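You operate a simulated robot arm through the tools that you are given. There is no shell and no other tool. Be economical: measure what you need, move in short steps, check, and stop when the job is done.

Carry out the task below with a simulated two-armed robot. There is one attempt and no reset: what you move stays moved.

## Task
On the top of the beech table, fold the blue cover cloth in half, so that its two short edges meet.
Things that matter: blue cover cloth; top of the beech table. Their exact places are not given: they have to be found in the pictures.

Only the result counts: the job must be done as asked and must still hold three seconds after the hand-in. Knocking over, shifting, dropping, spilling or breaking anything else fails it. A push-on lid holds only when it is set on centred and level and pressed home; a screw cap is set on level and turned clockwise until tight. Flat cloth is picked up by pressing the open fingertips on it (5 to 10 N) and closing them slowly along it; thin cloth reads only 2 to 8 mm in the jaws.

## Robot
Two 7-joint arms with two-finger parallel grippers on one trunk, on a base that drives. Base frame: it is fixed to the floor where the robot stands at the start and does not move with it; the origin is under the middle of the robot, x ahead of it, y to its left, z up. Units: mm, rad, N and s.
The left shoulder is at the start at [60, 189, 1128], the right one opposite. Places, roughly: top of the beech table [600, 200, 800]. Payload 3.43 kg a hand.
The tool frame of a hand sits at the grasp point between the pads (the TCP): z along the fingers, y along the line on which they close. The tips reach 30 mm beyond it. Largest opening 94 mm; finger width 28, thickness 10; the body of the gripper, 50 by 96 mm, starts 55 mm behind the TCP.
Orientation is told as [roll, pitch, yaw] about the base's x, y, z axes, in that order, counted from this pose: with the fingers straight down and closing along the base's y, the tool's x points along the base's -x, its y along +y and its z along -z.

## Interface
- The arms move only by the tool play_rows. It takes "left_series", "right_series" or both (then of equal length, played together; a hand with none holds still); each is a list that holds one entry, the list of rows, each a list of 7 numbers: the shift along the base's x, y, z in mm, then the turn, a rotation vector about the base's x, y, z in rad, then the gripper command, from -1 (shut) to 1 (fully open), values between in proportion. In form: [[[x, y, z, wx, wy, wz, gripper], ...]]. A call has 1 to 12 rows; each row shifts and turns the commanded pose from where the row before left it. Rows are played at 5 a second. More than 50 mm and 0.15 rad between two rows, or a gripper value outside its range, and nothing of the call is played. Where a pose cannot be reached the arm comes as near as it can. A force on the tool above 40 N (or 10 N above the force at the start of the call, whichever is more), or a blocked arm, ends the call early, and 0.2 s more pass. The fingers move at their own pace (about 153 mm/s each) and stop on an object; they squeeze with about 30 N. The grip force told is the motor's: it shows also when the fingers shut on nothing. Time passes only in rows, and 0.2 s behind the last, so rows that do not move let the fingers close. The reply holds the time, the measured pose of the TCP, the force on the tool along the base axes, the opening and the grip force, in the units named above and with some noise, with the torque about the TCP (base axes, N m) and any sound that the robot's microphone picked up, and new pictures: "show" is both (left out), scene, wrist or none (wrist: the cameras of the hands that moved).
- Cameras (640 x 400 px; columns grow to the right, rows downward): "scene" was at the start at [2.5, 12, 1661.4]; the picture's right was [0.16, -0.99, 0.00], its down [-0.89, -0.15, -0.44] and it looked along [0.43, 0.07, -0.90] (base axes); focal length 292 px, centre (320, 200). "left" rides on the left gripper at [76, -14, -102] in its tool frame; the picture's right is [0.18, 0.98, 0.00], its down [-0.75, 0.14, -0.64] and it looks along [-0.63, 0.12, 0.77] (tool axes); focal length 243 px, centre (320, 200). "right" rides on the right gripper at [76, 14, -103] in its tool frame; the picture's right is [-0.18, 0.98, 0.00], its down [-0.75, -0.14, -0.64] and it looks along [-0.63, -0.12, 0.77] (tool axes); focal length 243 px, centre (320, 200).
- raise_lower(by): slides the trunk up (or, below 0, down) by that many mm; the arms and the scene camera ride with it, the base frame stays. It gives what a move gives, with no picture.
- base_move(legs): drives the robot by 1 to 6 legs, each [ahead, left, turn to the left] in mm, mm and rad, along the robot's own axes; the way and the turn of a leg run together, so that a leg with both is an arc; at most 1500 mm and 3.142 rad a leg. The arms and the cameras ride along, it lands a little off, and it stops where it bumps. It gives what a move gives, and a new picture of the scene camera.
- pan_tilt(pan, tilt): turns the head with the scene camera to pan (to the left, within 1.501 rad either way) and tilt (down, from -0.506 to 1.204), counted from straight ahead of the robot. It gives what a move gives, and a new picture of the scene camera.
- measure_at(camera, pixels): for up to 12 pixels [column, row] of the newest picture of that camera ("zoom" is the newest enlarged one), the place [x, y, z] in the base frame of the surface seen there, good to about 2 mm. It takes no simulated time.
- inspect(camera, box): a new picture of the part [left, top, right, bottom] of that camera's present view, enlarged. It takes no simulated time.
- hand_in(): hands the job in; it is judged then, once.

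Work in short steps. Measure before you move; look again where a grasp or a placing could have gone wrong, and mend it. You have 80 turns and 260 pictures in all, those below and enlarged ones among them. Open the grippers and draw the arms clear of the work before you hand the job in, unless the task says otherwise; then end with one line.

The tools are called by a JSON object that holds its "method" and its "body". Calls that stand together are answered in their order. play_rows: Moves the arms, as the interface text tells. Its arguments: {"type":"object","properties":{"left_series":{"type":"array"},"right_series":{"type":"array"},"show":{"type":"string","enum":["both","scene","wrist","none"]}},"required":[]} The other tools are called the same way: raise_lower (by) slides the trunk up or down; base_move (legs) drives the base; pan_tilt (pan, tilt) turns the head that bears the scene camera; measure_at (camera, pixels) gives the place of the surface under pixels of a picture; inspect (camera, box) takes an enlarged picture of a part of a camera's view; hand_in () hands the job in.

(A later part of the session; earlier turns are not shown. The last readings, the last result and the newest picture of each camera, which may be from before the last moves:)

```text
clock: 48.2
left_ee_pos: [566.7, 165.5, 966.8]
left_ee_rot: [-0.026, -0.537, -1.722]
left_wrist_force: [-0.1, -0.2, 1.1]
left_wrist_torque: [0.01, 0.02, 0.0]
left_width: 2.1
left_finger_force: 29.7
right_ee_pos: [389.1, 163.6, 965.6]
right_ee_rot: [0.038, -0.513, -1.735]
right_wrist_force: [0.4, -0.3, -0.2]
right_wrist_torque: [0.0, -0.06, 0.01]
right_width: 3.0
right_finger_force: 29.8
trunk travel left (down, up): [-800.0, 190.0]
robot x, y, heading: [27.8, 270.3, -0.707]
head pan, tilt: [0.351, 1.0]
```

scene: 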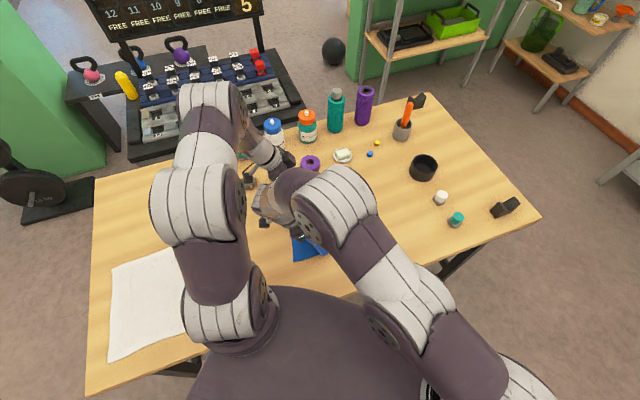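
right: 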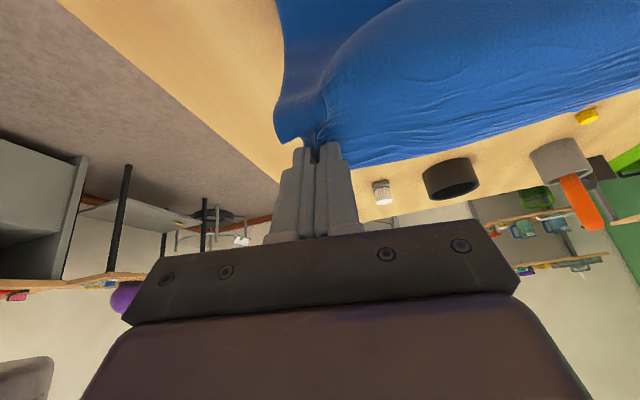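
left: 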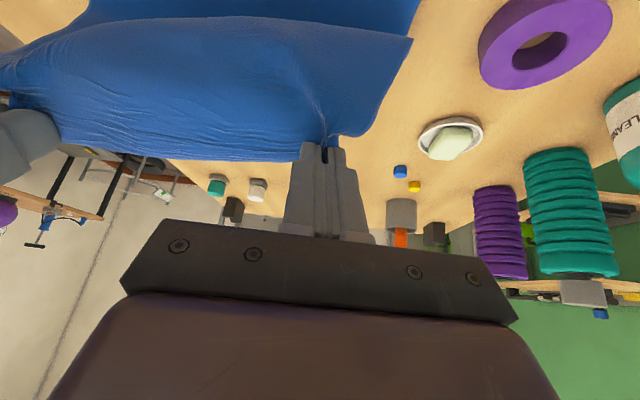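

Tension is gone. I lower the hands partway before driving on, keeping the cloth within its length.

{"method": "play_rows", "body": {"left_series": [[[0, -4, -15, 0, 0, 0, -1], [0, -4, -15, 0, 0, 0, -1], [0, -4, -15, 0, 0, 0, -1], [0, -3, -15, 0, 0, 0, -1], [0, 0, 0, 0, 0, 0, -1]]], "right_series": [[[1, 0, -13, 0, 0, 0, -1], [1, 0, -13, 0, 0, 0, -1], [1, 0, -12, 0, 0, 0, -1], [1, 0, -12, 0, 0, 0, -1], [0, 0, 0, 0, 0, 0, -1]]], "show": "wrist"}}

{"method": "base_move", "body": {"legs": [[-32, 50, 0]]}}

{"method": "inspect", "body": {"camera": "scene", "box": [200, 150, 400, 290]}}

```text
clock: 49.4
left_ee_pos: [568.3, 153.4, 907.4]
left_ee_rot: [-0.027, -0.541, -1.722]
left_wrist_force: [-0.5, -0.6, 1.0]
left_wrist_torque: [0.0, -0.03, 0.02]
left_width: 2.1
left_finger_force: 29.9
right_ee_pos: [392.1, 165.4, 913.9]
right_ee_rot: [0.037, -0.516, -1.734]
right_wrist_force: [-0.1, 0.1, -0.2]
right_wrist_torque: [0.01, 0.05, 0.01]
right_width: 2.9
right_finger_force: 29.5
trunk travel left (down, up): [-800.0, 190.0]
robot x, y, heading: [27.4, 268.0, -0.708]
head pan, tilt: [0.351, 1.0]
```

right: 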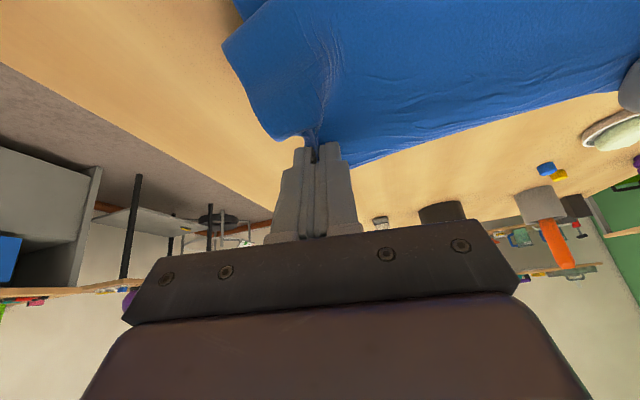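
left: 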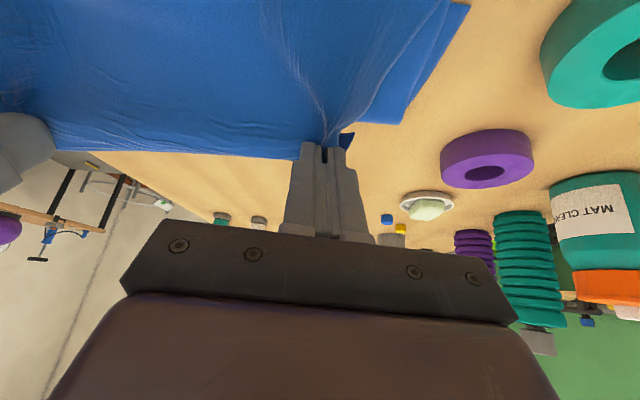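

```text
clock: 50.4
left_ee_pos: [576.1, 208.9, 907.4]
left_ee_rot: [-0.026, -0.539, -1.725]
left_wrist_force: [0.2, -0.2, 0.4]
left_wrist_torque: [-0.01, 0.05, 0.0]
left_width: 1.9
left_finger_force: 29.8
right_ee_pos: [402.3, 222.2, 914.0]
right_ee_rot: [0.036, -0.515, -1.736]
right_wrist_force: [0.1, -0.2, -0.4]
right_wrist_torque: [-0.01, 0.02, 0.0]
right_width: 2.8
right_finger_force: 29.8
trunk travel left (down, up): [-800.0, 190.0]
robot x, y, heading: [37.5, 324.9, -0.713]
head pan, tilt: [0.351, 1.0]
```

scene: 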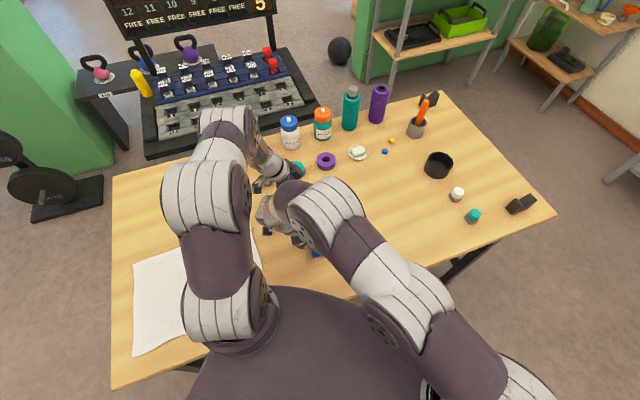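

```text
2.86 times, centred on (300, 220) of scene
```

zoom: 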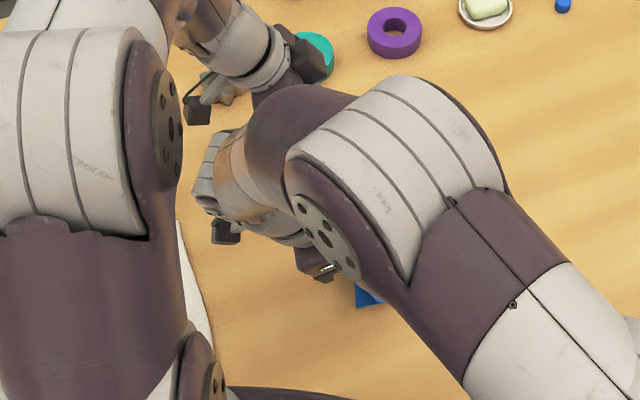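

Now the final approach: both forward and down to put the held edge on the lower edge.

{"method": "play_rows", "body": {"left_series": [[[4, 4, -9, 0, 0, 0, -1], [4, 4, -9, 0, 0, 0, -1], [4, 4, -9, 0, 0, 0, -1], [4, 4, -9, 0, 0, 0, -1], [0, 0, -2, 0, 0, 0, -1], [0, 0, 0, 0, 0, 0, -1]]], "right_series": [[[4, 6, -10, 0, 0, 0, -1], [4, 6, -10, 0, 0, 0, -1], [4, 6, -10, 0, 0, 0, -1], [4, 6, -10, 0, 0, 0, -1], [0, 5, -5, 0, 0, 0, -1], [0, 0, 0, 0, 0, 0, -1]]], "show": "wrist"}}

{"method": "inspect", "body": {"camera": "scene", "box": [230, 180, 360, 290]}}

```text
clock: 51.8
left_ee_pos: [593.1, 225.9, 868.7]
left_ee_rot: [-0.027, -0.539, -1.725]
left_wrist_force: [-5.2, 0.3, -0.6]
left_wrist_torque: [0.06, 0.22, -0.07]
left_width: 2.4
left_finger_force: 30.4
right_ee_pos: [410.7, 249.2, 868.4]
right_ee_rot: [0.038, -0.517, -1.736]
right_wrist_force: [5.2, -0.6, 0.1]
right_wrist_torque: [-0.03, -0.18, 0.06]
right_width: 3.1
right_finger_force: 30.0
right hand out of reach, approached as far as the arm can: row 4
trunk travel left (down, up): [-800.0, 190.0]
robot x, y, heading: [37.8, 325.2, -0.71]
head pan, tilt: [0.351, 1.0]
```

right: 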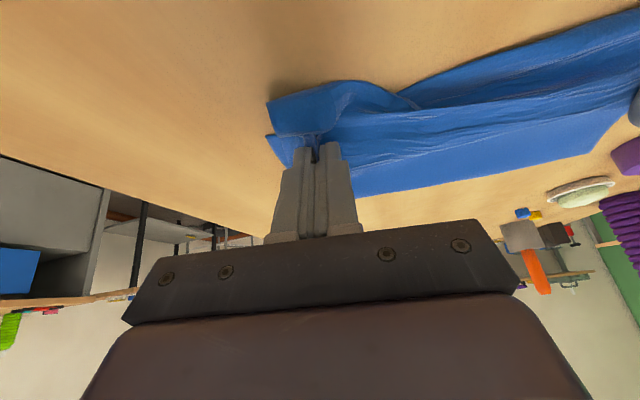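
left: 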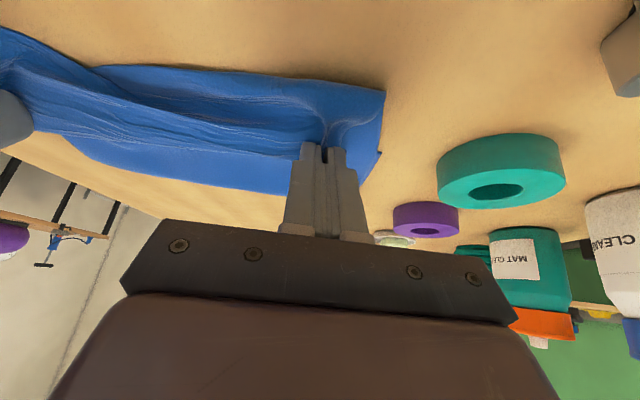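

```text
3.64 times, centred on (295, 235) of scene
```

zoom: 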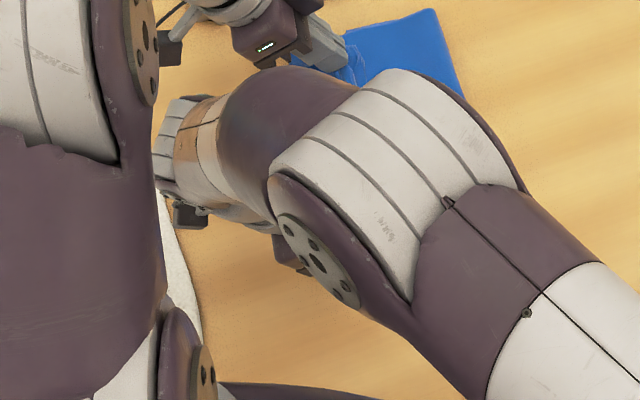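

I inspect both wrist views to judge the alignment of upper and lower edges before release.

{"method": "inspect", "body": {"camera": "right", "box": [240, 0, 640, 220]}}

{"method": "inspect", "body": {"camera": "left", "box": [0, 0, 420, 230]}}

{"method": "measure_at", "body": {"camera": "right", "pixels": [[268, 104], [345, 82], [410, 88], [560, 40], [354, 194], [600, 140], [625, 105], [400, 97]]}}

{"method": "measure_at", "body": {"camera": "left", "pixels": [[384, 92], [250, 72], [100, 65], [10, 30], [380, 152], [90, 155], [200, 185]]}}

```text
1.60 times, centred on (440, 110) of right
```

zoom: 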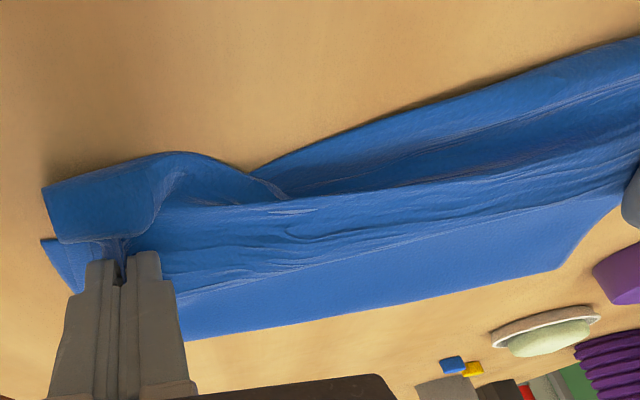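

```text
1.52 times, centred on (210, 115) of left
```

zoom: 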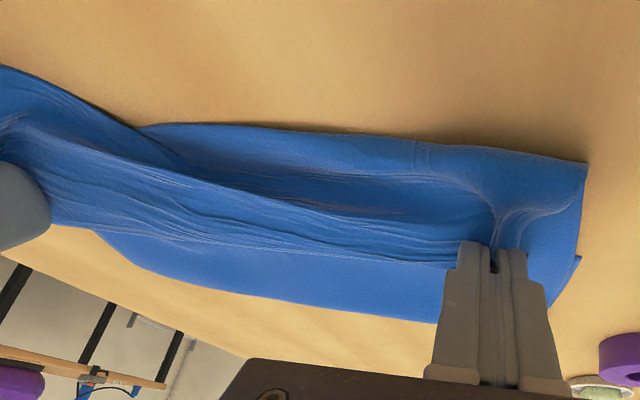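

```text
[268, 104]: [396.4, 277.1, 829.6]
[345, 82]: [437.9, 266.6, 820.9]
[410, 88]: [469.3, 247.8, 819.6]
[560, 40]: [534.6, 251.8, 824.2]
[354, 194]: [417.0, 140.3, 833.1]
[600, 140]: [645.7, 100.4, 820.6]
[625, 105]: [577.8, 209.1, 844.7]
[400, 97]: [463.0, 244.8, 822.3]
```

```text
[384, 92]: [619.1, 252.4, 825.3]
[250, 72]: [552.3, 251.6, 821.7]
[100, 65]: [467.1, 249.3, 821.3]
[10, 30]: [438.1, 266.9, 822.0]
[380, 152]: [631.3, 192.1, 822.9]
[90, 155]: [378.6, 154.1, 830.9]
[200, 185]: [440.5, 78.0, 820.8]
```

The upper corners have flopped outward, at (619,252) and (396,277), about 40 mm past the lower ones. I measure the lower corners and crease again to work out the correction.

{"method": "measure_at", "body": {"camera": "right", "pixels": [[267, 136], [271, 150], [278, 165], [360, 192], [450, 175], [580, 153], [610, 125]]}}

{"method": "measure_at", "body": {"camera": "left", "pixels": [[380, 153], [370, 175], [64, 140], [120, 172], [180, 182], [270, 192]]}}

```text
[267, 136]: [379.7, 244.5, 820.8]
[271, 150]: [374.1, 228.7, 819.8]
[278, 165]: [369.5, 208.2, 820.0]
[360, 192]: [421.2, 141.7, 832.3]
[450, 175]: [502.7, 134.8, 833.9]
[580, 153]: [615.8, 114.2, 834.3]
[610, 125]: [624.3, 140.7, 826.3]
```

```text
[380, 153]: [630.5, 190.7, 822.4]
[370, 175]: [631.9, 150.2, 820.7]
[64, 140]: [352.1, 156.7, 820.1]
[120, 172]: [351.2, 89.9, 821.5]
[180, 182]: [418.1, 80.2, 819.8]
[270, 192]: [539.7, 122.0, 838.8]
```

The body of the cloth is bulging out past the pinched edge at y≈250 instead of lying back toward the crease. I raise 40 mm and carry the edge on 118 mm further in +y to unroll that bulge.

{"method": "play_rows", "body": {"left_series": [[[0, 0, 10, 0, 0, 0, -1], [0, 0, 15, 0, 0, 0, -1], [-4, 0, 15, 0, 0, 0, -1], [0, 0, 0, 0, 0, 0, -1]]], "right_series": [[[0, 0, 10, 0, 0, 0, -1], [0, 0, 15, 0, 0, 0, -1], [0, 0, 15, 0, 0, 0, -1], [0, 0, 0, 0, 0, 0, -1]]], "show": "none"}}

{"method": "base_move", "body": {"legs": [[-38.5, 44.5, 0], [-38.5, 44.5, 0]]}}

{"method": "play_rows", "body": {"left_series": [[[0, 0, 0, 0, 0, 0, -1]]], "right_series": [[[0, 0, 0, 0, 0, 0, -1]]], "show": "wrist"}}

```text
clock: 52.8
left_ee_pos: [589.1, 227.0, 909.5]
left_ee_rot: [-0.028, -0.539, -1.724]
left_wrist_force: [-5.1, 0.7, -1.4]
left_wrist_torque: [0.03, 0.22, -0.07]
left_width: 2.3
left_finger_force: 29.8
right_ee_pos: [406.4, 246.5, 907.9]
right_ee_rot: [0.036, -0.515, -1.733]
right_wrist_force: [6.2, -1.0, 0.4]
right_wrist_torque: [0.0, -0.23, 0.06]
right_width: 3.1
right_finger_force: 30.2
right hand out of reach, approached as far as the arm can: row 2, 3
trunk travel left (down, up): [-800.0, 190.0]
robot x, y, heading: [36.0, 325.4, -0.714]
head pan, tilt: [0.351, 1.0]
```

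```text
clock: 54.3
left_ee_pos: [587.9, 342.6, 909.7]
left_ee_rot: [-0.025, -0.54, -1.726]
left_wrist_force: [-6.7, 1.4, 0.2]
left_wrist_torque: [0.0, 0.18, -0.08]
left_width: 2.3
left_finger_force: 30.2
right_ee_pos: [405.2, 363.9, 908.7]
right_ee_rot: [0.036, -0.514, -1.738]
right_wrist_force: [6.4, -0.8, 0.2]
right_wrist_torque: [-0.06, -0.2, 0.05]
right_width: 3.3
right_finger_force: 29.6
trunk travel left (down, up): [-800.0, 190.0]
robot x, y, heading: [34.1, 440.7, -0.715]
head pan, tilt: [0.351, 1.0]
```

scene: 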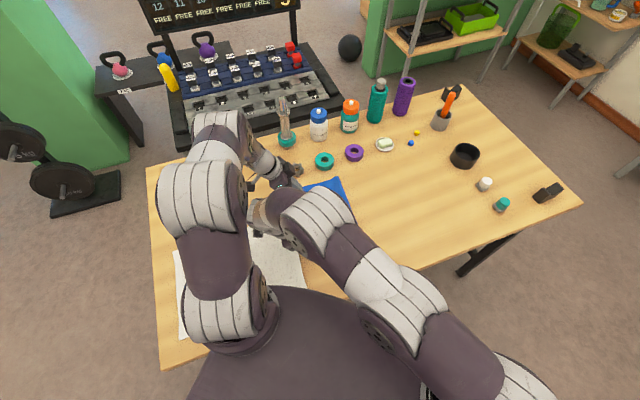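

```text
clock: 54.7
left_ee_pos: [587.1, 339.1, 908.0]
left_ee_rot: [-0.03, -0.537, -1.725]
left_wrist_force: [-5.1, -0.4, -0.7]
left_wrist_torque: [0.05, 0.15, -0.06]
left_width: 1.8
left_finger_force: 30.2
right_ee_pos: [403.5, 360.4, 908.2]
right_ee_rot: [0.039, -0.512, -1.737]
right_wrist_force: [4.9, -1.4, 0.4]
right_wrist_torque: [0.0, -0.21, 0.04]
right_width: 3.0
right_finger_force: 30.4
trunk travel left (down, up): [-800.0, 190.0]
robot x, y, heading: [34.5, 443.2, -0.707]
head pan, tilt: [0.351, 1.0]
```

right: 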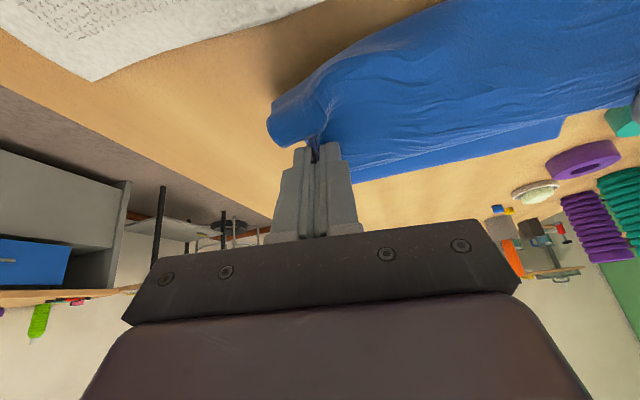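
left: 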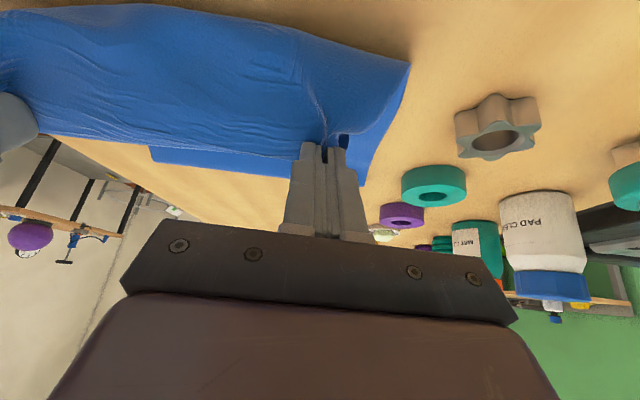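

I measure the crease line and bulge in both views now.

{"method": "measure_at", "body": {"camera": "left", "pixels": [[358, 184], [408, 62], [380, 140], [155, 155], [220, 165], [270, 172], [300, 30], [160, 8]]}}

{"method": "measure_at", "body": {"camera": "right", "pixels": [[272, 100], [330, 60], [420, 20], [360, 178], [450, 155], [560, 125], [400, 165]]}}

{"method": "inspect", "body": {"camera": "scene", "box": [230, 160, 390, 270]}}

```text
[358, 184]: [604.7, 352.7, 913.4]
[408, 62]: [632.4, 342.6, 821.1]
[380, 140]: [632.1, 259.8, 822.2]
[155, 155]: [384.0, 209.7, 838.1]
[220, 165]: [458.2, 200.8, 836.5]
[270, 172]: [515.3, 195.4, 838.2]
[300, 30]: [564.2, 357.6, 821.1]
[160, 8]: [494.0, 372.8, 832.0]
```

```text
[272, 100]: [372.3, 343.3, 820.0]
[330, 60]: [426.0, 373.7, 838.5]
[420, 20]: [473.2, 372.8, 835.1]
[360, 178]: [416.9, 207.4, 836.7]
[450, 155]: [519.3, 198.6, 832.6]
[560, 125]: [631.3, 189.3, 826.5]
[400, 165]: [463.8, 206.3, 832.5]
```

```text
3.64 times, centred on (310, 215) of scene
```

zoom: 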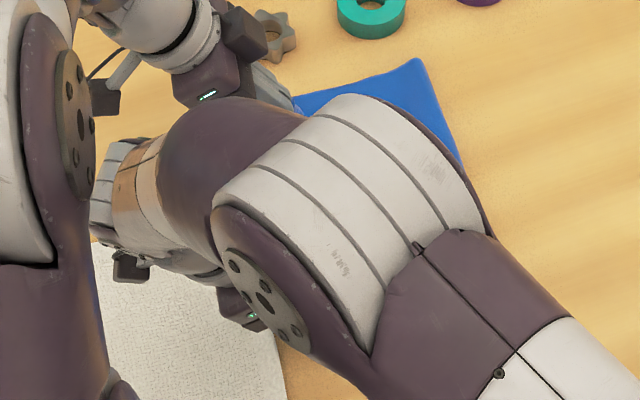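

The crease has crept to y≈200, so there is too much slack in the upper layer. I take the edge back: raise, drive back, then draw the hands to about y≈50 high above the intended crease, and swing it over taut with the arms alone.

{"method": "play_rows", "body": {"left_series": [[[-2, -15, 30, 0, 0, 0, -1], [-2, -20, 30, 0, 0, 0, -1], [0, -25, 30, 0, 0, 0, -1], [0, -25, 10, 0, 0, 0, -1], [0, 0, 0, 0, 0, 0, -1]]], "right_series": [[[0, -15, 30, 0, 0, 0, -1], [0, -20, 30, 0, 0, 0, -1], [0, -25, 30, 0, 0, 0, -1], [0, -25, 10, 0, 0, 0, -1], [0, 0, 0, 0, 0, 0, -1]]], "show": "none"}}

{"method": "base_move", "body": {"legs": [[45, -53, 0], [45, -53, 0]]}}

```text
clock: 55.9
left_ee_pos: [583.9, 258.7, 1009.8]
left_ee_rot: [-0.028, -0.541, -1.725]
left_wrist_force: [-2.4, 0.5, 0.9]
left_wrist_torque: [-0.03, 0.06, -0.05]
left_width: 2.1
left_finger_force: 30.3
right_ee_pos: [402.4, 278.4, 1007.7]
right_ee_rot: [0.038, -0.514, -1.739]
right_wrist_force: [4.7, -0.2, -0.7]
right_wrist_torque: [-0.01, -0.13, 0.06]
right_width: 2.9
right_finger_force: 30.2
trunk travel left (down, up): [-800.0, 190.0]
robot x, y, heading: [38.0, 441.9, -0.717]
head pan, tilt: [0.351, 1.0]
```

```text
clock: 57.5
left_ee_pos: [579.9, 120.3, 1009.0]
left_ee_rot: [-0.028, -0.54, -1.727]
left_wrist_force: [-3.9, 0.8, 0.0]
left_wrist_torque: [0.02, 0.09, -0.04]
left_width: 1.8
left_finger_force: 29.7
right_ee_pos: [399.0, 138.9, 1008.4]
right_ee_rot: [0.038, -0.515, -1.737]
right_wrist_force: [4.0, 0.7, -0.6]
right_wrist_torque: [0.0, -0.13, 0.05]
right_width: 3.3
right_finger_force: 29.5
trunk travel left (down, up): [-800.0, 190.0]
robot x, y, heading: [29.8, 300.7, -0.712]
head pan, tilt: [0.351, 1.0]
```

scene: 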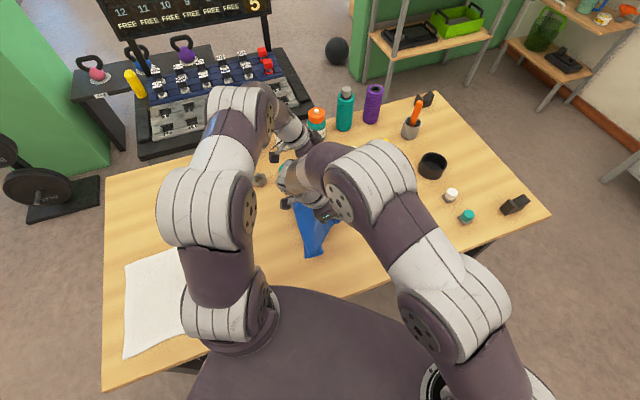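

Next the arms draw the edge back to y≈20, which should lay the lower half flat again; then I look.

{"method": "play_rows", "body": {"left_series": [[[-3, -25, -3, 0, 0, 0, -1], [-4, -25, -3, 0, 0, 0, -1], [-4, -25, -3, 0, 0, 0, -1], [-4, -25, -3, 0, 0, 0, -1], [0, 0, 0, 0, 0, 0, -1]]], "right_series": [[[-3, -26, -3, 0, 0, 0, -1], [-3, -26, -3, 0, 0, 0, -1], [-3, -26, -3, 0, 0, 0, -1], [-3, -26, -3, 0, 0, 0, -1], [0, 0, 0, 0, 0, 0, -1]]]}}

{"method": "inspect", "body": {"camera": "scene", "box": [230, 150, 430, 290]}}

```text
clock: 58.7
left_ee_pos: [566.7, 19.0, 995.7]
left_ee_rot: [-0.025, -0.54, -1.724]
left_wrist_force: [-1.6, 0.7, -0.7]
left_wrist_torque: [-0.01, 0.08, 0.0]
left_width: 2.1
left_finger_force: 30.0
right_ee_pos: [386.5, 35.2, 996.9]
right_ee_rot: [0.038, -0.515, -1.738]
right_wrist_force: [2.0, 0.3, -0.1]
right_wrist_torque: [-0.01, -0.09, 0.01]
right_width: 2.9
right_finger_force: 29.6
trunk travel left (down, up): [-800.0, 190.0]
robot x, y, heading: [30.4, 300.5, -0.714]
head pan, tilt: [0.351, 1.0]
```

scene: 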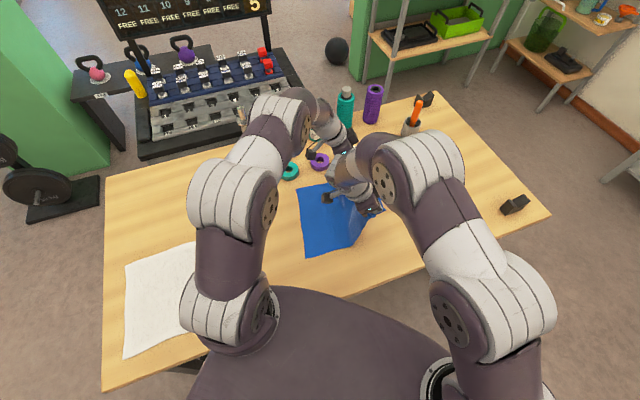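
right: 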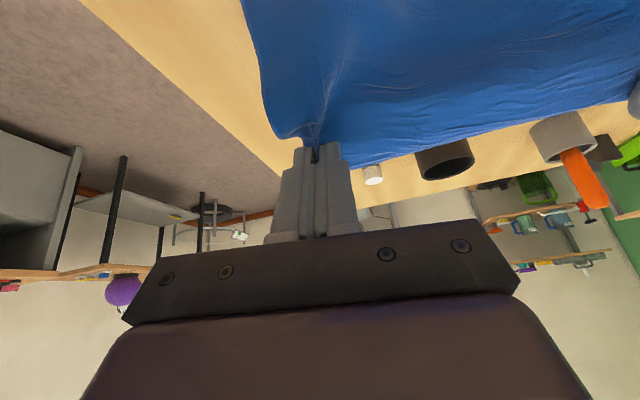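
left: 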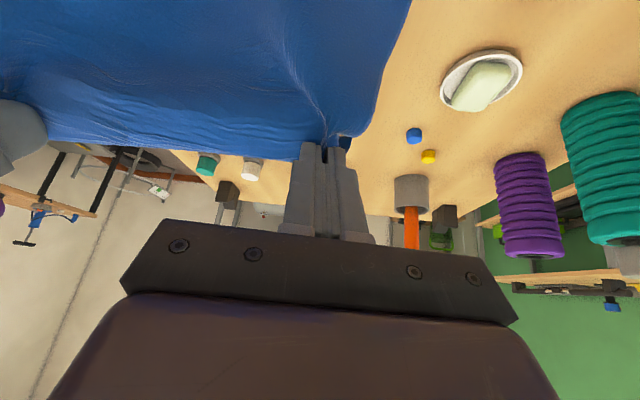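

```text
2.86 times, centred on (330, 220) of scene
```

zoom: 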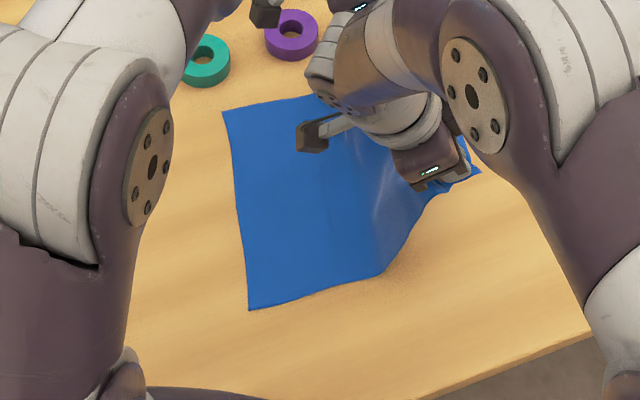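

Now the whole lower half is in view and flat, with both left corners at zoom (222,112) and (249,310). I measure them.

{"method": "measure_at", "body": {"camera": "zoom", "pixels": [[223, 112], [249, 309], [235, 200], [300, 296], [340, 285], [375, 275], [385, 268], [400, 245], [290, 99], [315, 96]]}}

```text
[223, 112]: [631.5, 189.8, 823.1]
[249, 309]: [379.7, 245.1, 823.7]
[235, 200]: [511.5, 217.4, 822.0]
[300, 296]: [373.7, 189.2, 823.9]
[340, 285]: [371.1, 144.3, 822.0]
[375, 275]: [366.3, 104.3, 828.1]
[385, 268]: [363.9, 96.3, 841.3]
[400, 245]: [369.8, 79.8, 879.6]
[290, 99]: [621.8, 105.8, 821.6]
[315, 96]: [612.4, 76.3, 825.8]
```

Lower edge: (380,245) to (631,190); the crease should sit at about (355,72)–(606,17). I drive 45 mm along +y for reach, then raise both hands above the crease line, tilted to match the edge.

{"method": "base_move", "body": {"legs": [[-26, 37, 0]]}}

{"method": "play_rows", "body": {"left_series": [[[1, -6, 5, 0, 0, 0, -1], [1, -6, 7, 0, 0, 0, -1], [1, -6, 7, 0, 0, 0, -1], [1, -6, 7, 0, 0, 0, -1], [0, 0, 4, 0, 0, 0, -1], [0, 0, 0, 0, 0, 0, -1]]], "right_series": [[[1, 0, 5, 0, 0, 0, -1], [1, 0, 7, 0, 0, 0, -1], [1, 0, 7, 0, 0, 0, -1], [1, 0, 7, 0, 0, 0, -1], [0, 0, 4, 0, 0, 0, -1], [0, 0, 0, 0, 0, 0, -1]]], "show": "scene"}}

{"method": "inspect", "body": {"camera": "scene", "box": [250, 150, 410, 270]}}

```text
clock: 59.6
left_ee_pos: [569.8, 60.7, 994.6]
left_ee_rot: [-0.028, -0.538, -1.727]
left_wrist_force: [-1.2, -1.2, 0.4]
left_wrist_torque: [0.0, 0.02, 0.02]
left_width: 2.2
left_finger_force: 30.0
right_ee_pos: [391.6, 77.4, 996.0]
right_ee_rot: [0.037, -0.514, -1.737]
right_wrist_force: [0.7, -0.7, 0.1]
right_wrist_torque: [0.0, -0.06, 0.02]
right_width: 2.9
right_finger_force: 30.4
trunk travel left (down, up): [-800.0, 190.0]
robot x, y, heading: [38.1, 347.1, -0.709]
head pan, tilt: [0.351, 1.0]
```

scene: 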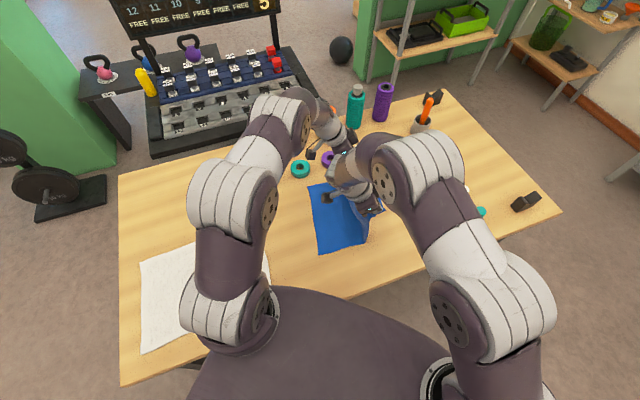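

```text
clock: 61.0
left_ee_pos: [574.3, 39.0, 1025.2]
left_ee_rot: [-0.027, -0.541, -1.727]
left_wrist_force: [-6.0, 0.3, 0.3]
left_wrist_torque: [0.02, 0.11, -0.07]
left_width: 1.9
left_finger_force: 29.7
right_ee_pos: [395.0, 80.1, 1026.7]
right_ee_rot: [0.037, -0.515, -1.737]
right_wrist_force: [5.5, -1.1, -0.4]
right_wrist_torque: [-0.06, -0.17, 0.06]
right_width: 3.3
right_finger_force: 30.3
trunk travel left (down, up): [-800.0, 190.0]
robot x, y, heading: [33.1, 350.5, -0.708]
head pan, tilt: [0.351, 1.0]
```

scene: 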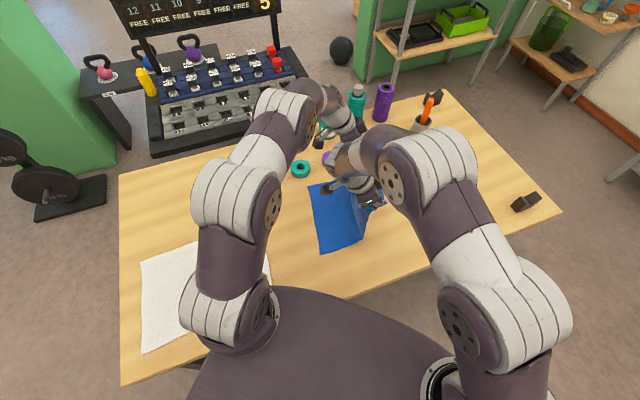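

```text
3.33 times, centred on (330, 210) of scene
```

zoom: 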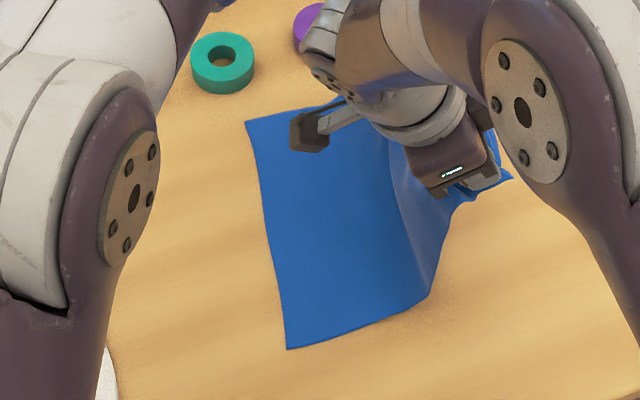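

The cloth stands from about the intended crease, and the lower half is flat. I swing both hands along the taut arc, first half.

{"method": "play_rows", "body": {"left_series": [[[3, 23, -1, 0, 0, 0, -1], [3, 23, -4, 0, 0, 0, -1], [3, 22, -8, 0, 0, 0, -1], [3, 21, -10, 0, 0, 0, -1], [2, 19, -13, 0, 0, 0, -1], [2, 18, -15, 0, 0, 0, -1], [0, 0, 0, 0, 0, 0, -1]]], "right_series": [[[3, 23, -1, 0, 0, 0, -1], [3, 23, -4, 0, 0, 0, -1], [3, 22, -8, 0, 0, 0, -1], [3, 21, -10, 0, 0, 0, -1], [2, 19, -13, 0, 0, 0, -1], [2, 18, -15, 0, 0, 0, -1], [0, 0, 0, 0, 0, 0, -1]]]}}

{"method": "inspect", "body": {"camera": "scene", "box": [250, 150, 410, 270]}}

```text
clock: 62.6
left_ee_pos: [588.4, 163.7, 974.0]
left_ee_rot: [-0.029, -0.538, -1.725]
left_wrist_force: [-5.5, 0.5, -0.3]
left_wrist_torque: [0.04, 0.16, -0.06]
left_width: 2.4
left_finger_force: 30.1
right_ee_pos: [410.9, 204.0, 975.8]
right_ee_rot: [0.038, -0.513, -1.737]
right_wrist_force: [5.8, -1.6, -0.1]
right_wrist_torque: [-0.04, -0.18, 0.04]
right_width: 3.1
right_finger_force: 29.9
trunk travel left (down, up): [-800.0, 190.0]
robot x, y, heading: [34.0, 353.0, -0.707]
head pan, tilt: [0.351, 1.0]
```

scene: 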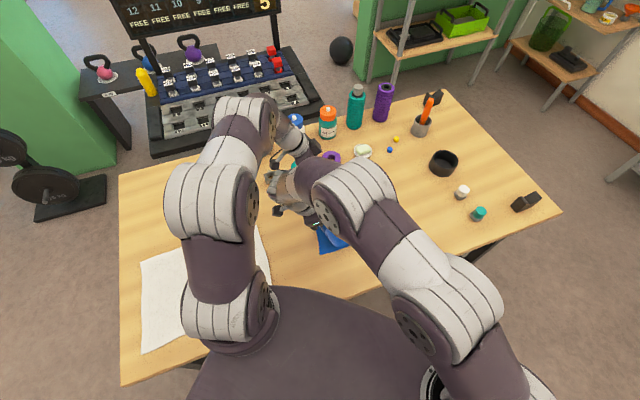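
right: 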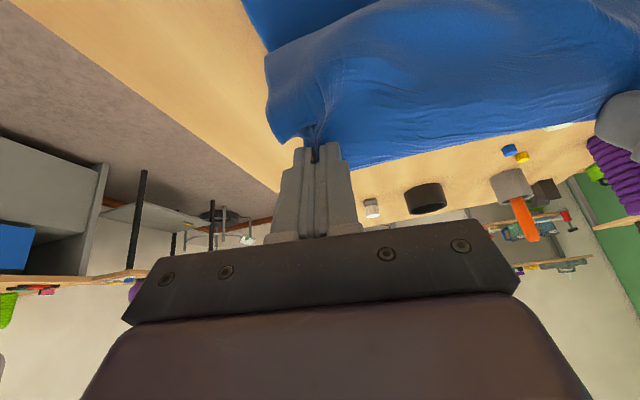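
left: 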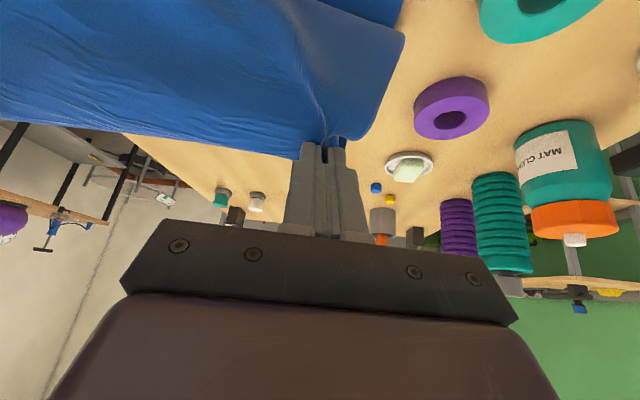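

```text
3.33 times, centred on (330, 210) of scene
```

zoom: 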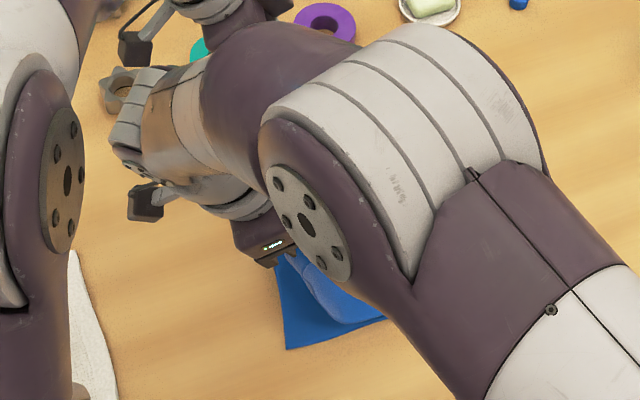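

I check where the crease stands now on the near side.

{"method": "measure_at", "body": {"camera": "zoom", "pixels": [[287, 348], [383, 318], [360, 324], [335, 318], [300, 258], [275, 268]]}}

{"method": "measure_at", "body": {"camera": "right", "pixels": [[270, 55], [330, 30], [400, 3], [280, 110], [250, 10]]}}

{"method": "measure_at", "body": {"camera": "left", "pixels": [[404, 38], [350, 18], [380, 90], [200, 60], [400, 5]]}}

```text
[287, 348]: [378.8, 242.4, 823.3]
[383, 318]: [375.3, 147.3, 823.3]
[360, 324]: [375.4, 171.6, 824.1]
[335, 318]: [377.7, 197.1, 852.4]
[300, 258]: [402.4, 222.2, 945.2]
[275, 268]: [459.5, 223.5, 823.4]
```

```text
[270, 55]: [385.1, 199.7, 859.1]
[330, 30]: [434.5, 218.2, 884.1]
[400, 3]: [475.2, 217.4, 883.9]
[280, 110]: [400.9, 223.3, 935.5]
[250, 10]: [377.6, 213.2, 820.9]
```

```text
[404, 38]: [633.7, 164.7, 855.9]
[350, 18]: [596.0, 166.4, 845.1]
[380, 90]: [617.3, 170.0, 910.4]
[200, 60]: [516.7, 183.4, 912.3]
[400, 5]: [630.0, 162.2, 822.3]
```

The cloth hangs slack with a belly rather than rolling over the crease. A better way is to lay it from the crease outward: the hand should follow a 45° line so the cloth always hangs straight beneath it. I go back first: base 45 mm and arms to tip y≈20.

{"method": "base_move", "body": {"legs": [[29, -34, 0]]}}

{"method": "play_rows", "body": {"left_series": [[[-3, -20, 15, 0, 0, 0, -1], [-3, -25, 15, 0, 0, 0, -1], [-3, -25, 5, 0, 0, 0, -1], [-3, -25, -5, 0, 0, 0, -1], [-3, -25, -10, 0, 0, 0, -1], [-2, -20, -15, 0, 0, 0, -1], [0, 0, 0, 0, 0, 0, -1]]], "right_series": [[[-3, -20, 15, 0, 0, 0, -1], [-3, -25, 15, 0, 0, 0, -1], [-3, -25, 5, 0, 0, 0, -1], [-3, -25, -5, 0, 0, 0, -1], [-3, -25, -10, 0, 0, 0, -1], [-2, -20, -15, 0, 0, 0, -1], [0, 0, 0, 0, 0, 0, -1]]], "show": "scene"}}

{"method": "inspect", "body": {"camera": "scene", "box": [250, 150, 410, 270]}}

```text
clock: 63.5
left_ee_pos: [588.7, 121.3, 974.0]
left_ee_rot: [-0.027, -0.542, -1.723]
left_wrist_force: [-5.6, 1.0, 0.2]
left_wrist_torque: [0.01, 0.11, -0.06]
left_width: 1.8
left_finger_force: 30.2
right_ee_pos: [410.5, 159.6, 977.1]
right_ee_rot: [0.039, -0.515, -1.735]
right_wrist_force: [5.4, -0.6, 0.1]
right_wrist_torque: [-0.08, -0.17, 0.04]
right_width: 3.4
right_finger_force: 30.1
trunk travel left (down, up): [-800.0, 190.0]
robot x, y, heading: [37.0, 305.5, -0.71]
head pan, tilt: [0.351, 1.0]
```

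scene: 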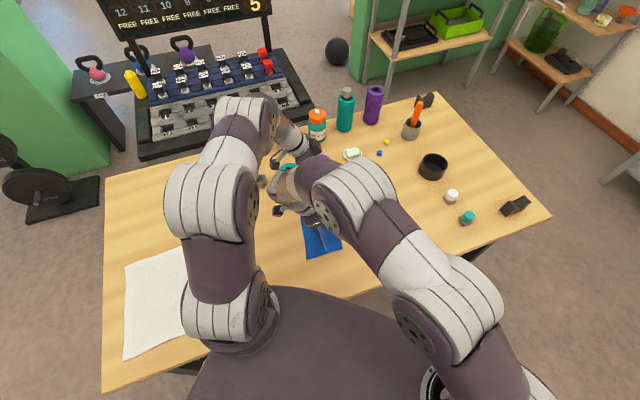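

```text
clock: 65.1
left_ee_pos: [572.7, -22.8, 978.8]
left_ee_rot: [-0.028, -0.539, -1.724]
left_wrist_force: [-8.6, 2.4, 0.3]
left_wrist_torque: [0.06, 0.21, -0.1]
left_width: 1.9
left_finger_force: 30.1
right_ee_pos: [392.9, 19.6, 981.9]
right_ee_rot: [0.04, -0.514, -1.737]
right_wrist_force: [8.5, -2.2, -1.0]
right_wrist_torque: [-0.08, -0.28, 0.1]
right_width: 3.1
right_finger_force: 30.2
trunk travel left (down, up): [-800.0, 190.0]
robot x, y, heading: [30.7, 303.8, -0.707]
head pan, tilt: [0.351, 1.0]
```

scene: 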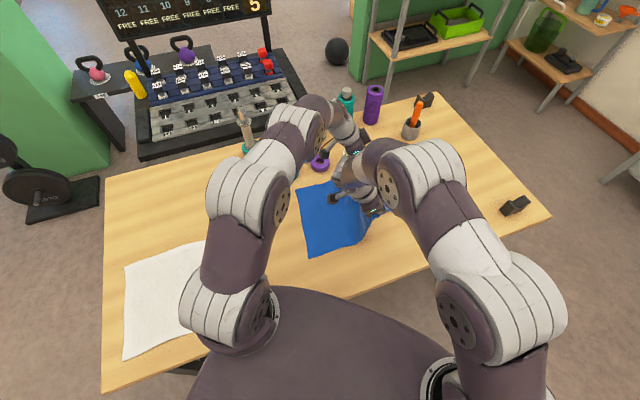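

```text
3.33 times, centred on (330, 210) of scene
```

zoom: 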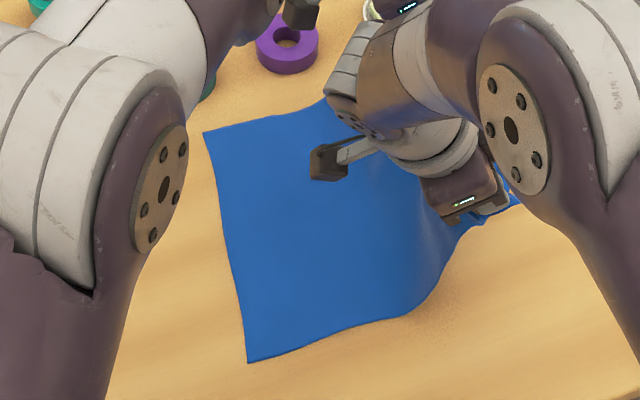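

{"method": "measure_at", "body": {"camera": "zoom", "pixels": [[205, 133], [248, 361], [340, 333], [370, 325], [395, 318], [410, 315], [425, 295], [300, 108], [325, 102]]}}

```text
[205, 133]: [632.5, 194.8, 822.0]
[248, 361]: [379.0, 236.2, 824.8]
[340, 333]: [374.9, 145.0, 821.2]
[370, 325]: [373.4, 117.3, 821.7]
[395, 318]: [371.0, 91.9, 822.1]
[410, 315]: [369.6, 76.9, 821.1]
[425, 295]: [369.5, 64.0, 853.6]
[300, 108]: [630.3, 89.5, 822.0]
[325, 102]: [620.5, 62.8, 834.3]
```

The lower half is flat up to y≈77 on both sides. I lower the hands a bit more, then lay the upper half in steps from the crease outward, alternating base and arm moves.

{"method": "play_rows", "body": {"left_series": [[[-2, -3, -13, 0, 0, 0, -1], [-2, -2, -13, 0, 0, 0, -1], [-1, 0, -12, 0, 0, 0, -1], [0, 0, 0, 0, 0, 0, -1], [2, 27, 15, 0, 0, 0, -1], [2, 27, 15, 0, 0, 0, -1], [2, 27, 8, 0, 0, 0, -1], [2, 20, -5, 0, 0, 0, -1], [0, 0, 0, 0, 0, 0, -1]]], "right_series": [[[0, 0, -10, 0, 0, 0, -1], [0, 0, -10, 0, 0, 0, -1], [0, 0, -9, 0, 0, 0, -1], [0, 0, 0, 0, 0, 0, -1], [2, 25, 13, 0, 0, 0, -1], [2, 25, 12, 0, 0, 0, -1], [2, 25, 5, 0, 0, 0, -1], [2, 20, -5, 0, 0, 0, -1], [0, 0, 0, 0, 0, 0, -1]]], "show": "scene"}}

{"method": "inspect", "body": {"camera": "scene", "box": [250, 150, 410, 270]}}

```text
clock: 67.1
left_ee_pos: [570.9, 76.3, 973.8]
left_ee_rot: [-0.026, -0.539, -1.723]
left_wrist_force: [-0.6, -0.8, -0.4]
left_wrist_torque: [-0.01, -0.02, 0.02]
left_width: 2.3
left_finger_force: 29.5
right_ee_pos: [400.9, 116.0, 977.4]
right_ee_rot: [0.036, -0.516, -1.736]
right_wrist_force: [-0.4, -0.5, 0.5]
right_wrist_torque: [0.03, -0.02, -0.01]
right_width: 2.7
right_finger_force: 29.9
trunk travel left (down, up): [-800.0, 190.0]
robot x, y, heading: [35.7, 305.6, -0.71]
head pan, tilt: [0.351, 1.0]
```

scene: 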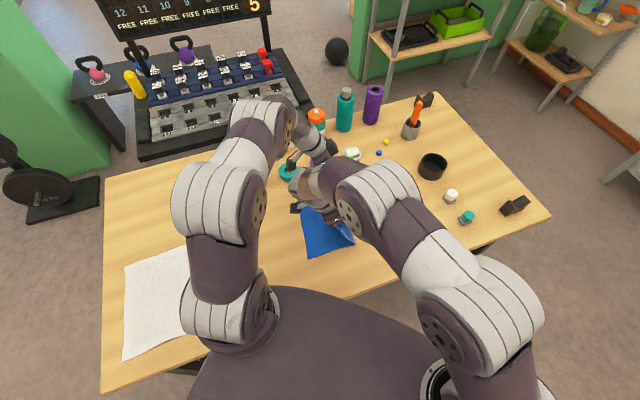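

```text
3.33 times, centred on (330, 210) of scene
```

zoom: 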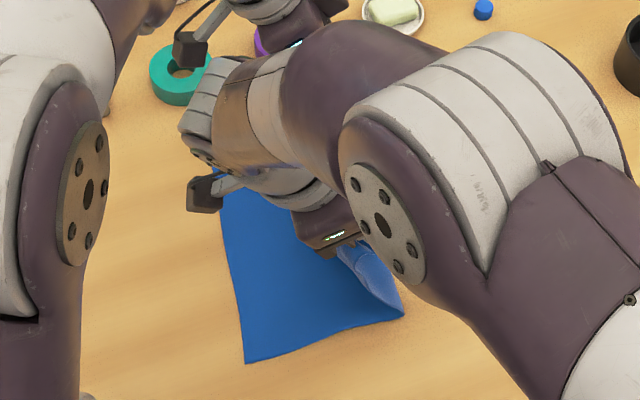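

The loop is now forming with the crease near zoom (403,316). I measure it and continue with base steps and lowering.

{"method": "measure_at", "body": {"camera": "zoom", "pixels": [[402, 314], [380, 300], [345, 255], [360, 285], [246, 361], [385, 322]]}}

{"method": "base_move", "body": {"legs": [[-14.8, 20.2, 0]]}}

{"method": "play_rows", "body": {"left_series": [[[0, -4, -14, 0, 0, 0, -1], [0, 0, -14, 0, 0, 0, -1], [0, 0, 0, 0, 0, 0, -1]]], "right_series": [[[0, -2, -14, 0, 0, 0, -1], [0, 0, -14, 0, 0, 0, -1], [0, 0, 0, 0, 0, 0, -1]]], "show": "none"}}

{"method": "base_move", "body": {"legs": [[-14.8, 20.2, 0]]}}

{"method": "play_rows", "body": {"left_series": [[[0, 0, -14, 0, 0, 0, -1], [0, 0, -12, 0, 0, 0, -1], [0, 0, 0, 0, 0, 0, -1]]], "right_series": [[[0, 0, -14, 0, 0, 0, -1], [0, 0, -12, 0, 0, 0, -1], [0, 0, 0, 0, 0, 0, -1]]], "show": "both"}}

{"method": "inspect", "body": {"camera": "scene", "box": [250, 160, 410, 280]}}

```text
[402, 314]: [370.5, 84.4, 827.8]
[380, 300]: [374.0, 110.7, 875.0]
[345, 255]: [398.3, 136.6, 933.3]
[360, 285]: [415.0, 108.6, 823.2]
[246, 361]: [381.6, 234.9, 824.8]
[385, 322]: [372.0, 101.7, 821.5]
```

```text
clock: 67.9
left_ee_pos: [572.6, 98.3, 973.3]
left_ee_rot: [-0.029, -0.536, -1.727]
left_wrist_force: [-0.9, -0.3, -0.5]
left_wrist_torque: [0.02, -0.05, 0.0]
left_width: 1.9
left_finger_force: 30.4
right_ee_pos: [403.2, 137.2, 976.8]
right_ee_rot: [0.036, -0.511, -1.737]
right_wrist_force: [-0.3, -0.5, -0.4]
right_wrist_torque: [0.05, -0.02, -0.02]
right_width: 3.0
right_finger_force: 29.5
trunk travel left (down, up): [-800.0, 190.0]
robot x, y, heading: [38.3, 327.5, -0.713]
head pan, tilt: [0.351, 1.0]
```

scene: 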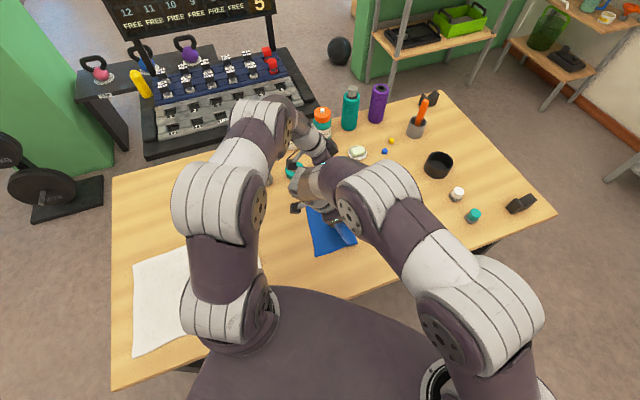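

```text
clock: 68.7
left_ee_pos: [573.6, 97.0, 945.5]
left_ee_rot: [-0.027, -0.539, -1.726]
left_wrist_force: [-1.1, 0.5, 0.4]
left_wrist_torque: [0.0, -0.01, 0.03]
left_width: 2.0
left_finger_force: 30.6
right_ee_pos: [402.1, 136.5, 948.5]
right_ee_rot: [0.039, -0.516, -1.735]
right_wrist_force: [0.1, 0.5, -0.7]
right_wrist_torque: [0.0, -0.02, 0.01]
right_width: 3.1
right_finger_force: 29.8
trunk travel left (down, up): [-800.0, 190.0]
robot x, y, heading: [37.8, 328.6, -0.712]
head pan, tilt: [0.351, 1.0]
```

```text
clock: 69.5
left_ee_pos: [574.4, 118.6, 944.8]
left_ee_rot: [-0.027, -0.536, -1.726]
left_wrist_force: [-0.4, -0.6, 0.0]
left_wrist_torque: [0.04, -0.01, 0.04]
left_width: 2.0
left_finger_force: 30.1
right_ee_pos: [404.9, 156.9, 946.5]
right_ee_rot: [0.036, -0.511, -1.738]
right_wrist_force: [-0.5, -0.6, 0.3]
right_wrist_torque: [0.0, 0.01, 0.03]
right_width: 3.1
right_finger_force: 29.8
trunk travel left (down, up): [-800.0, 190.0]
robot x, y, heading: [38.4, 353.5, -0.703]
head pan, tilt: [0.351, 1.0]
```

scene: 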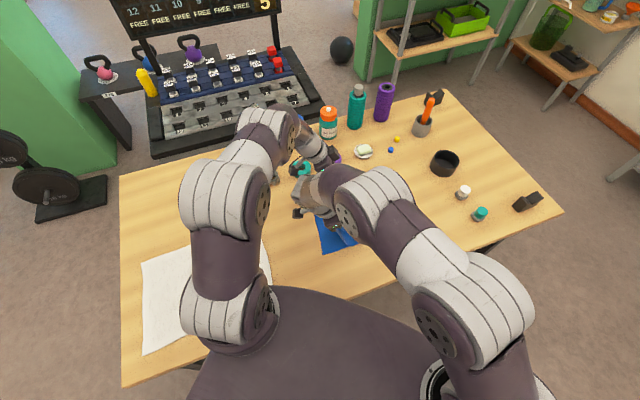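

```text
clock: 70.3
left_ee_pos: [575.6, 121.3, 919.9]
left_ee_rot: [-0.025, -0.541, -1.727]
left_wrist_force: [-0.5, 0.9, 0.2]
left_wrist_torque: [0.0, 0.01, 0.0]
left_width: 2.3
left_finger_force: 29.6
right_ee_pos: [405.7, 162.0, 923.4]
right_ee_rot: [0.038, -0.515, -1.738]
right_wrist_force: [1.3, -0.1, 1.0]
right_wrist_torque: [0.0, -0.09, 0.02]
right_width: 2.9
right_finger_force: 30.1
trunk travel left (down, up): [-800.0, 190.0]
robot x, y, heading: [42.1, 352.9, -0.71]
head pan, tilt: [0.351, 1.0]
```

scene: 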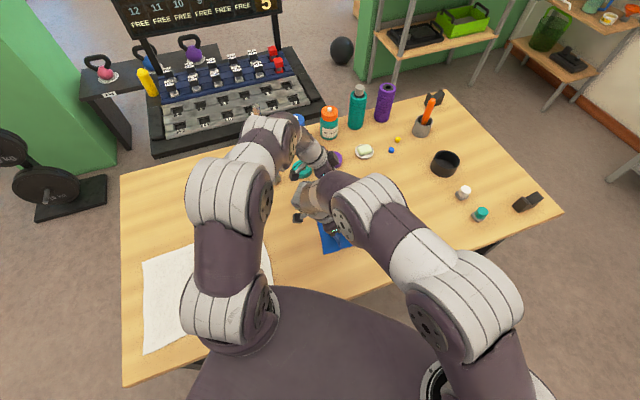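
right: 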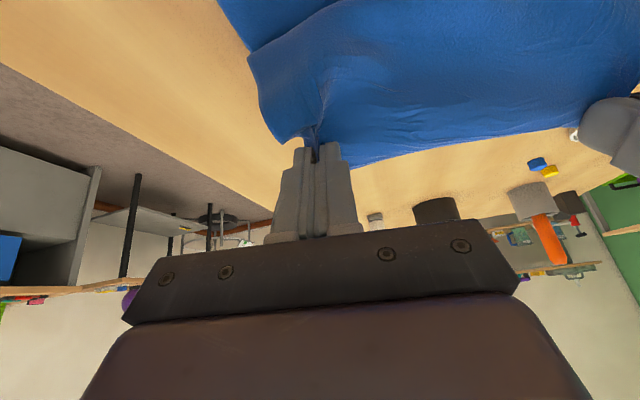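
left: 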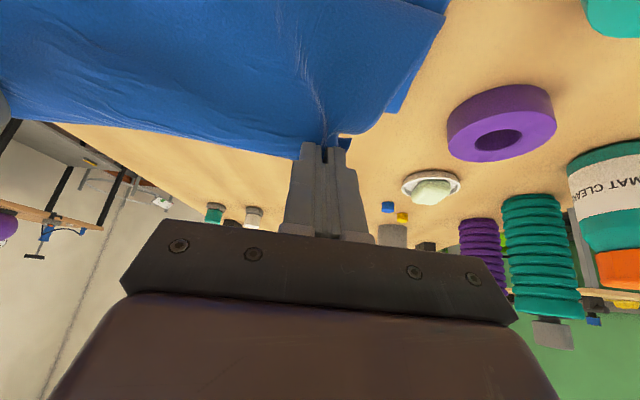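

```text
3.33 times, centred on (330, 220) of scene
```

zoom: 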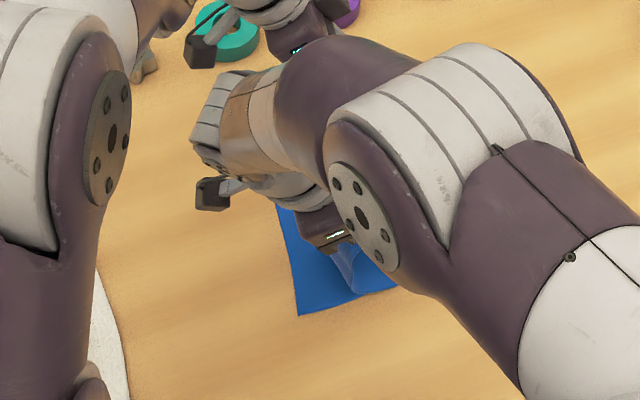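

I check how the cloth hangs below the hands (belly) before continuing.

{"method": "measure_at", "body": {"camera": "right", "pixels": [[250, 57], [275, 45], [335, 5], [262, 100], [230, 20]]}}

{"method": "measure_at", "body": {"camera": "left", "pixels": [[444, 15], [400, 105], [395, 5], [420, 60], [340, 40]]}}

{"method": "measure_at", "body": {"camera": "zoom", "pixels": [[395, 285], [355, 293], [350, 265], [299, 314]]}}

```text
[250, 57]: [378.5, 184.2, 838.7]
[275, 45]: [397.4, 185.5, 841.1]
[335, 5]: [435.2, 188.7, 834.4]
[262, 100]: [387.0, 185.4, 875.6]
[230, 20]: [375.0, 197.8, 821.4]
```

```text
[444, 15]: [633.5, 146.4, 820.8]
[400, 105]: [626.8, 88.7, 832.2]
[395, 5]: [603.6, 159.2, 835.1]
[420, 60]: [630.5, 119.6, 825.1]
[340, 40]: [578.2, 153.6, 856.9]
```

```text
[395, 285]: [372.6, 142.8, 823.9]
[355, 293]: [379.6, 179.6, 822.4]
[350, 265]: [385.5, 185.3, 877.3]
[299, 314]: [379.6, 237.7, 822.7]
```

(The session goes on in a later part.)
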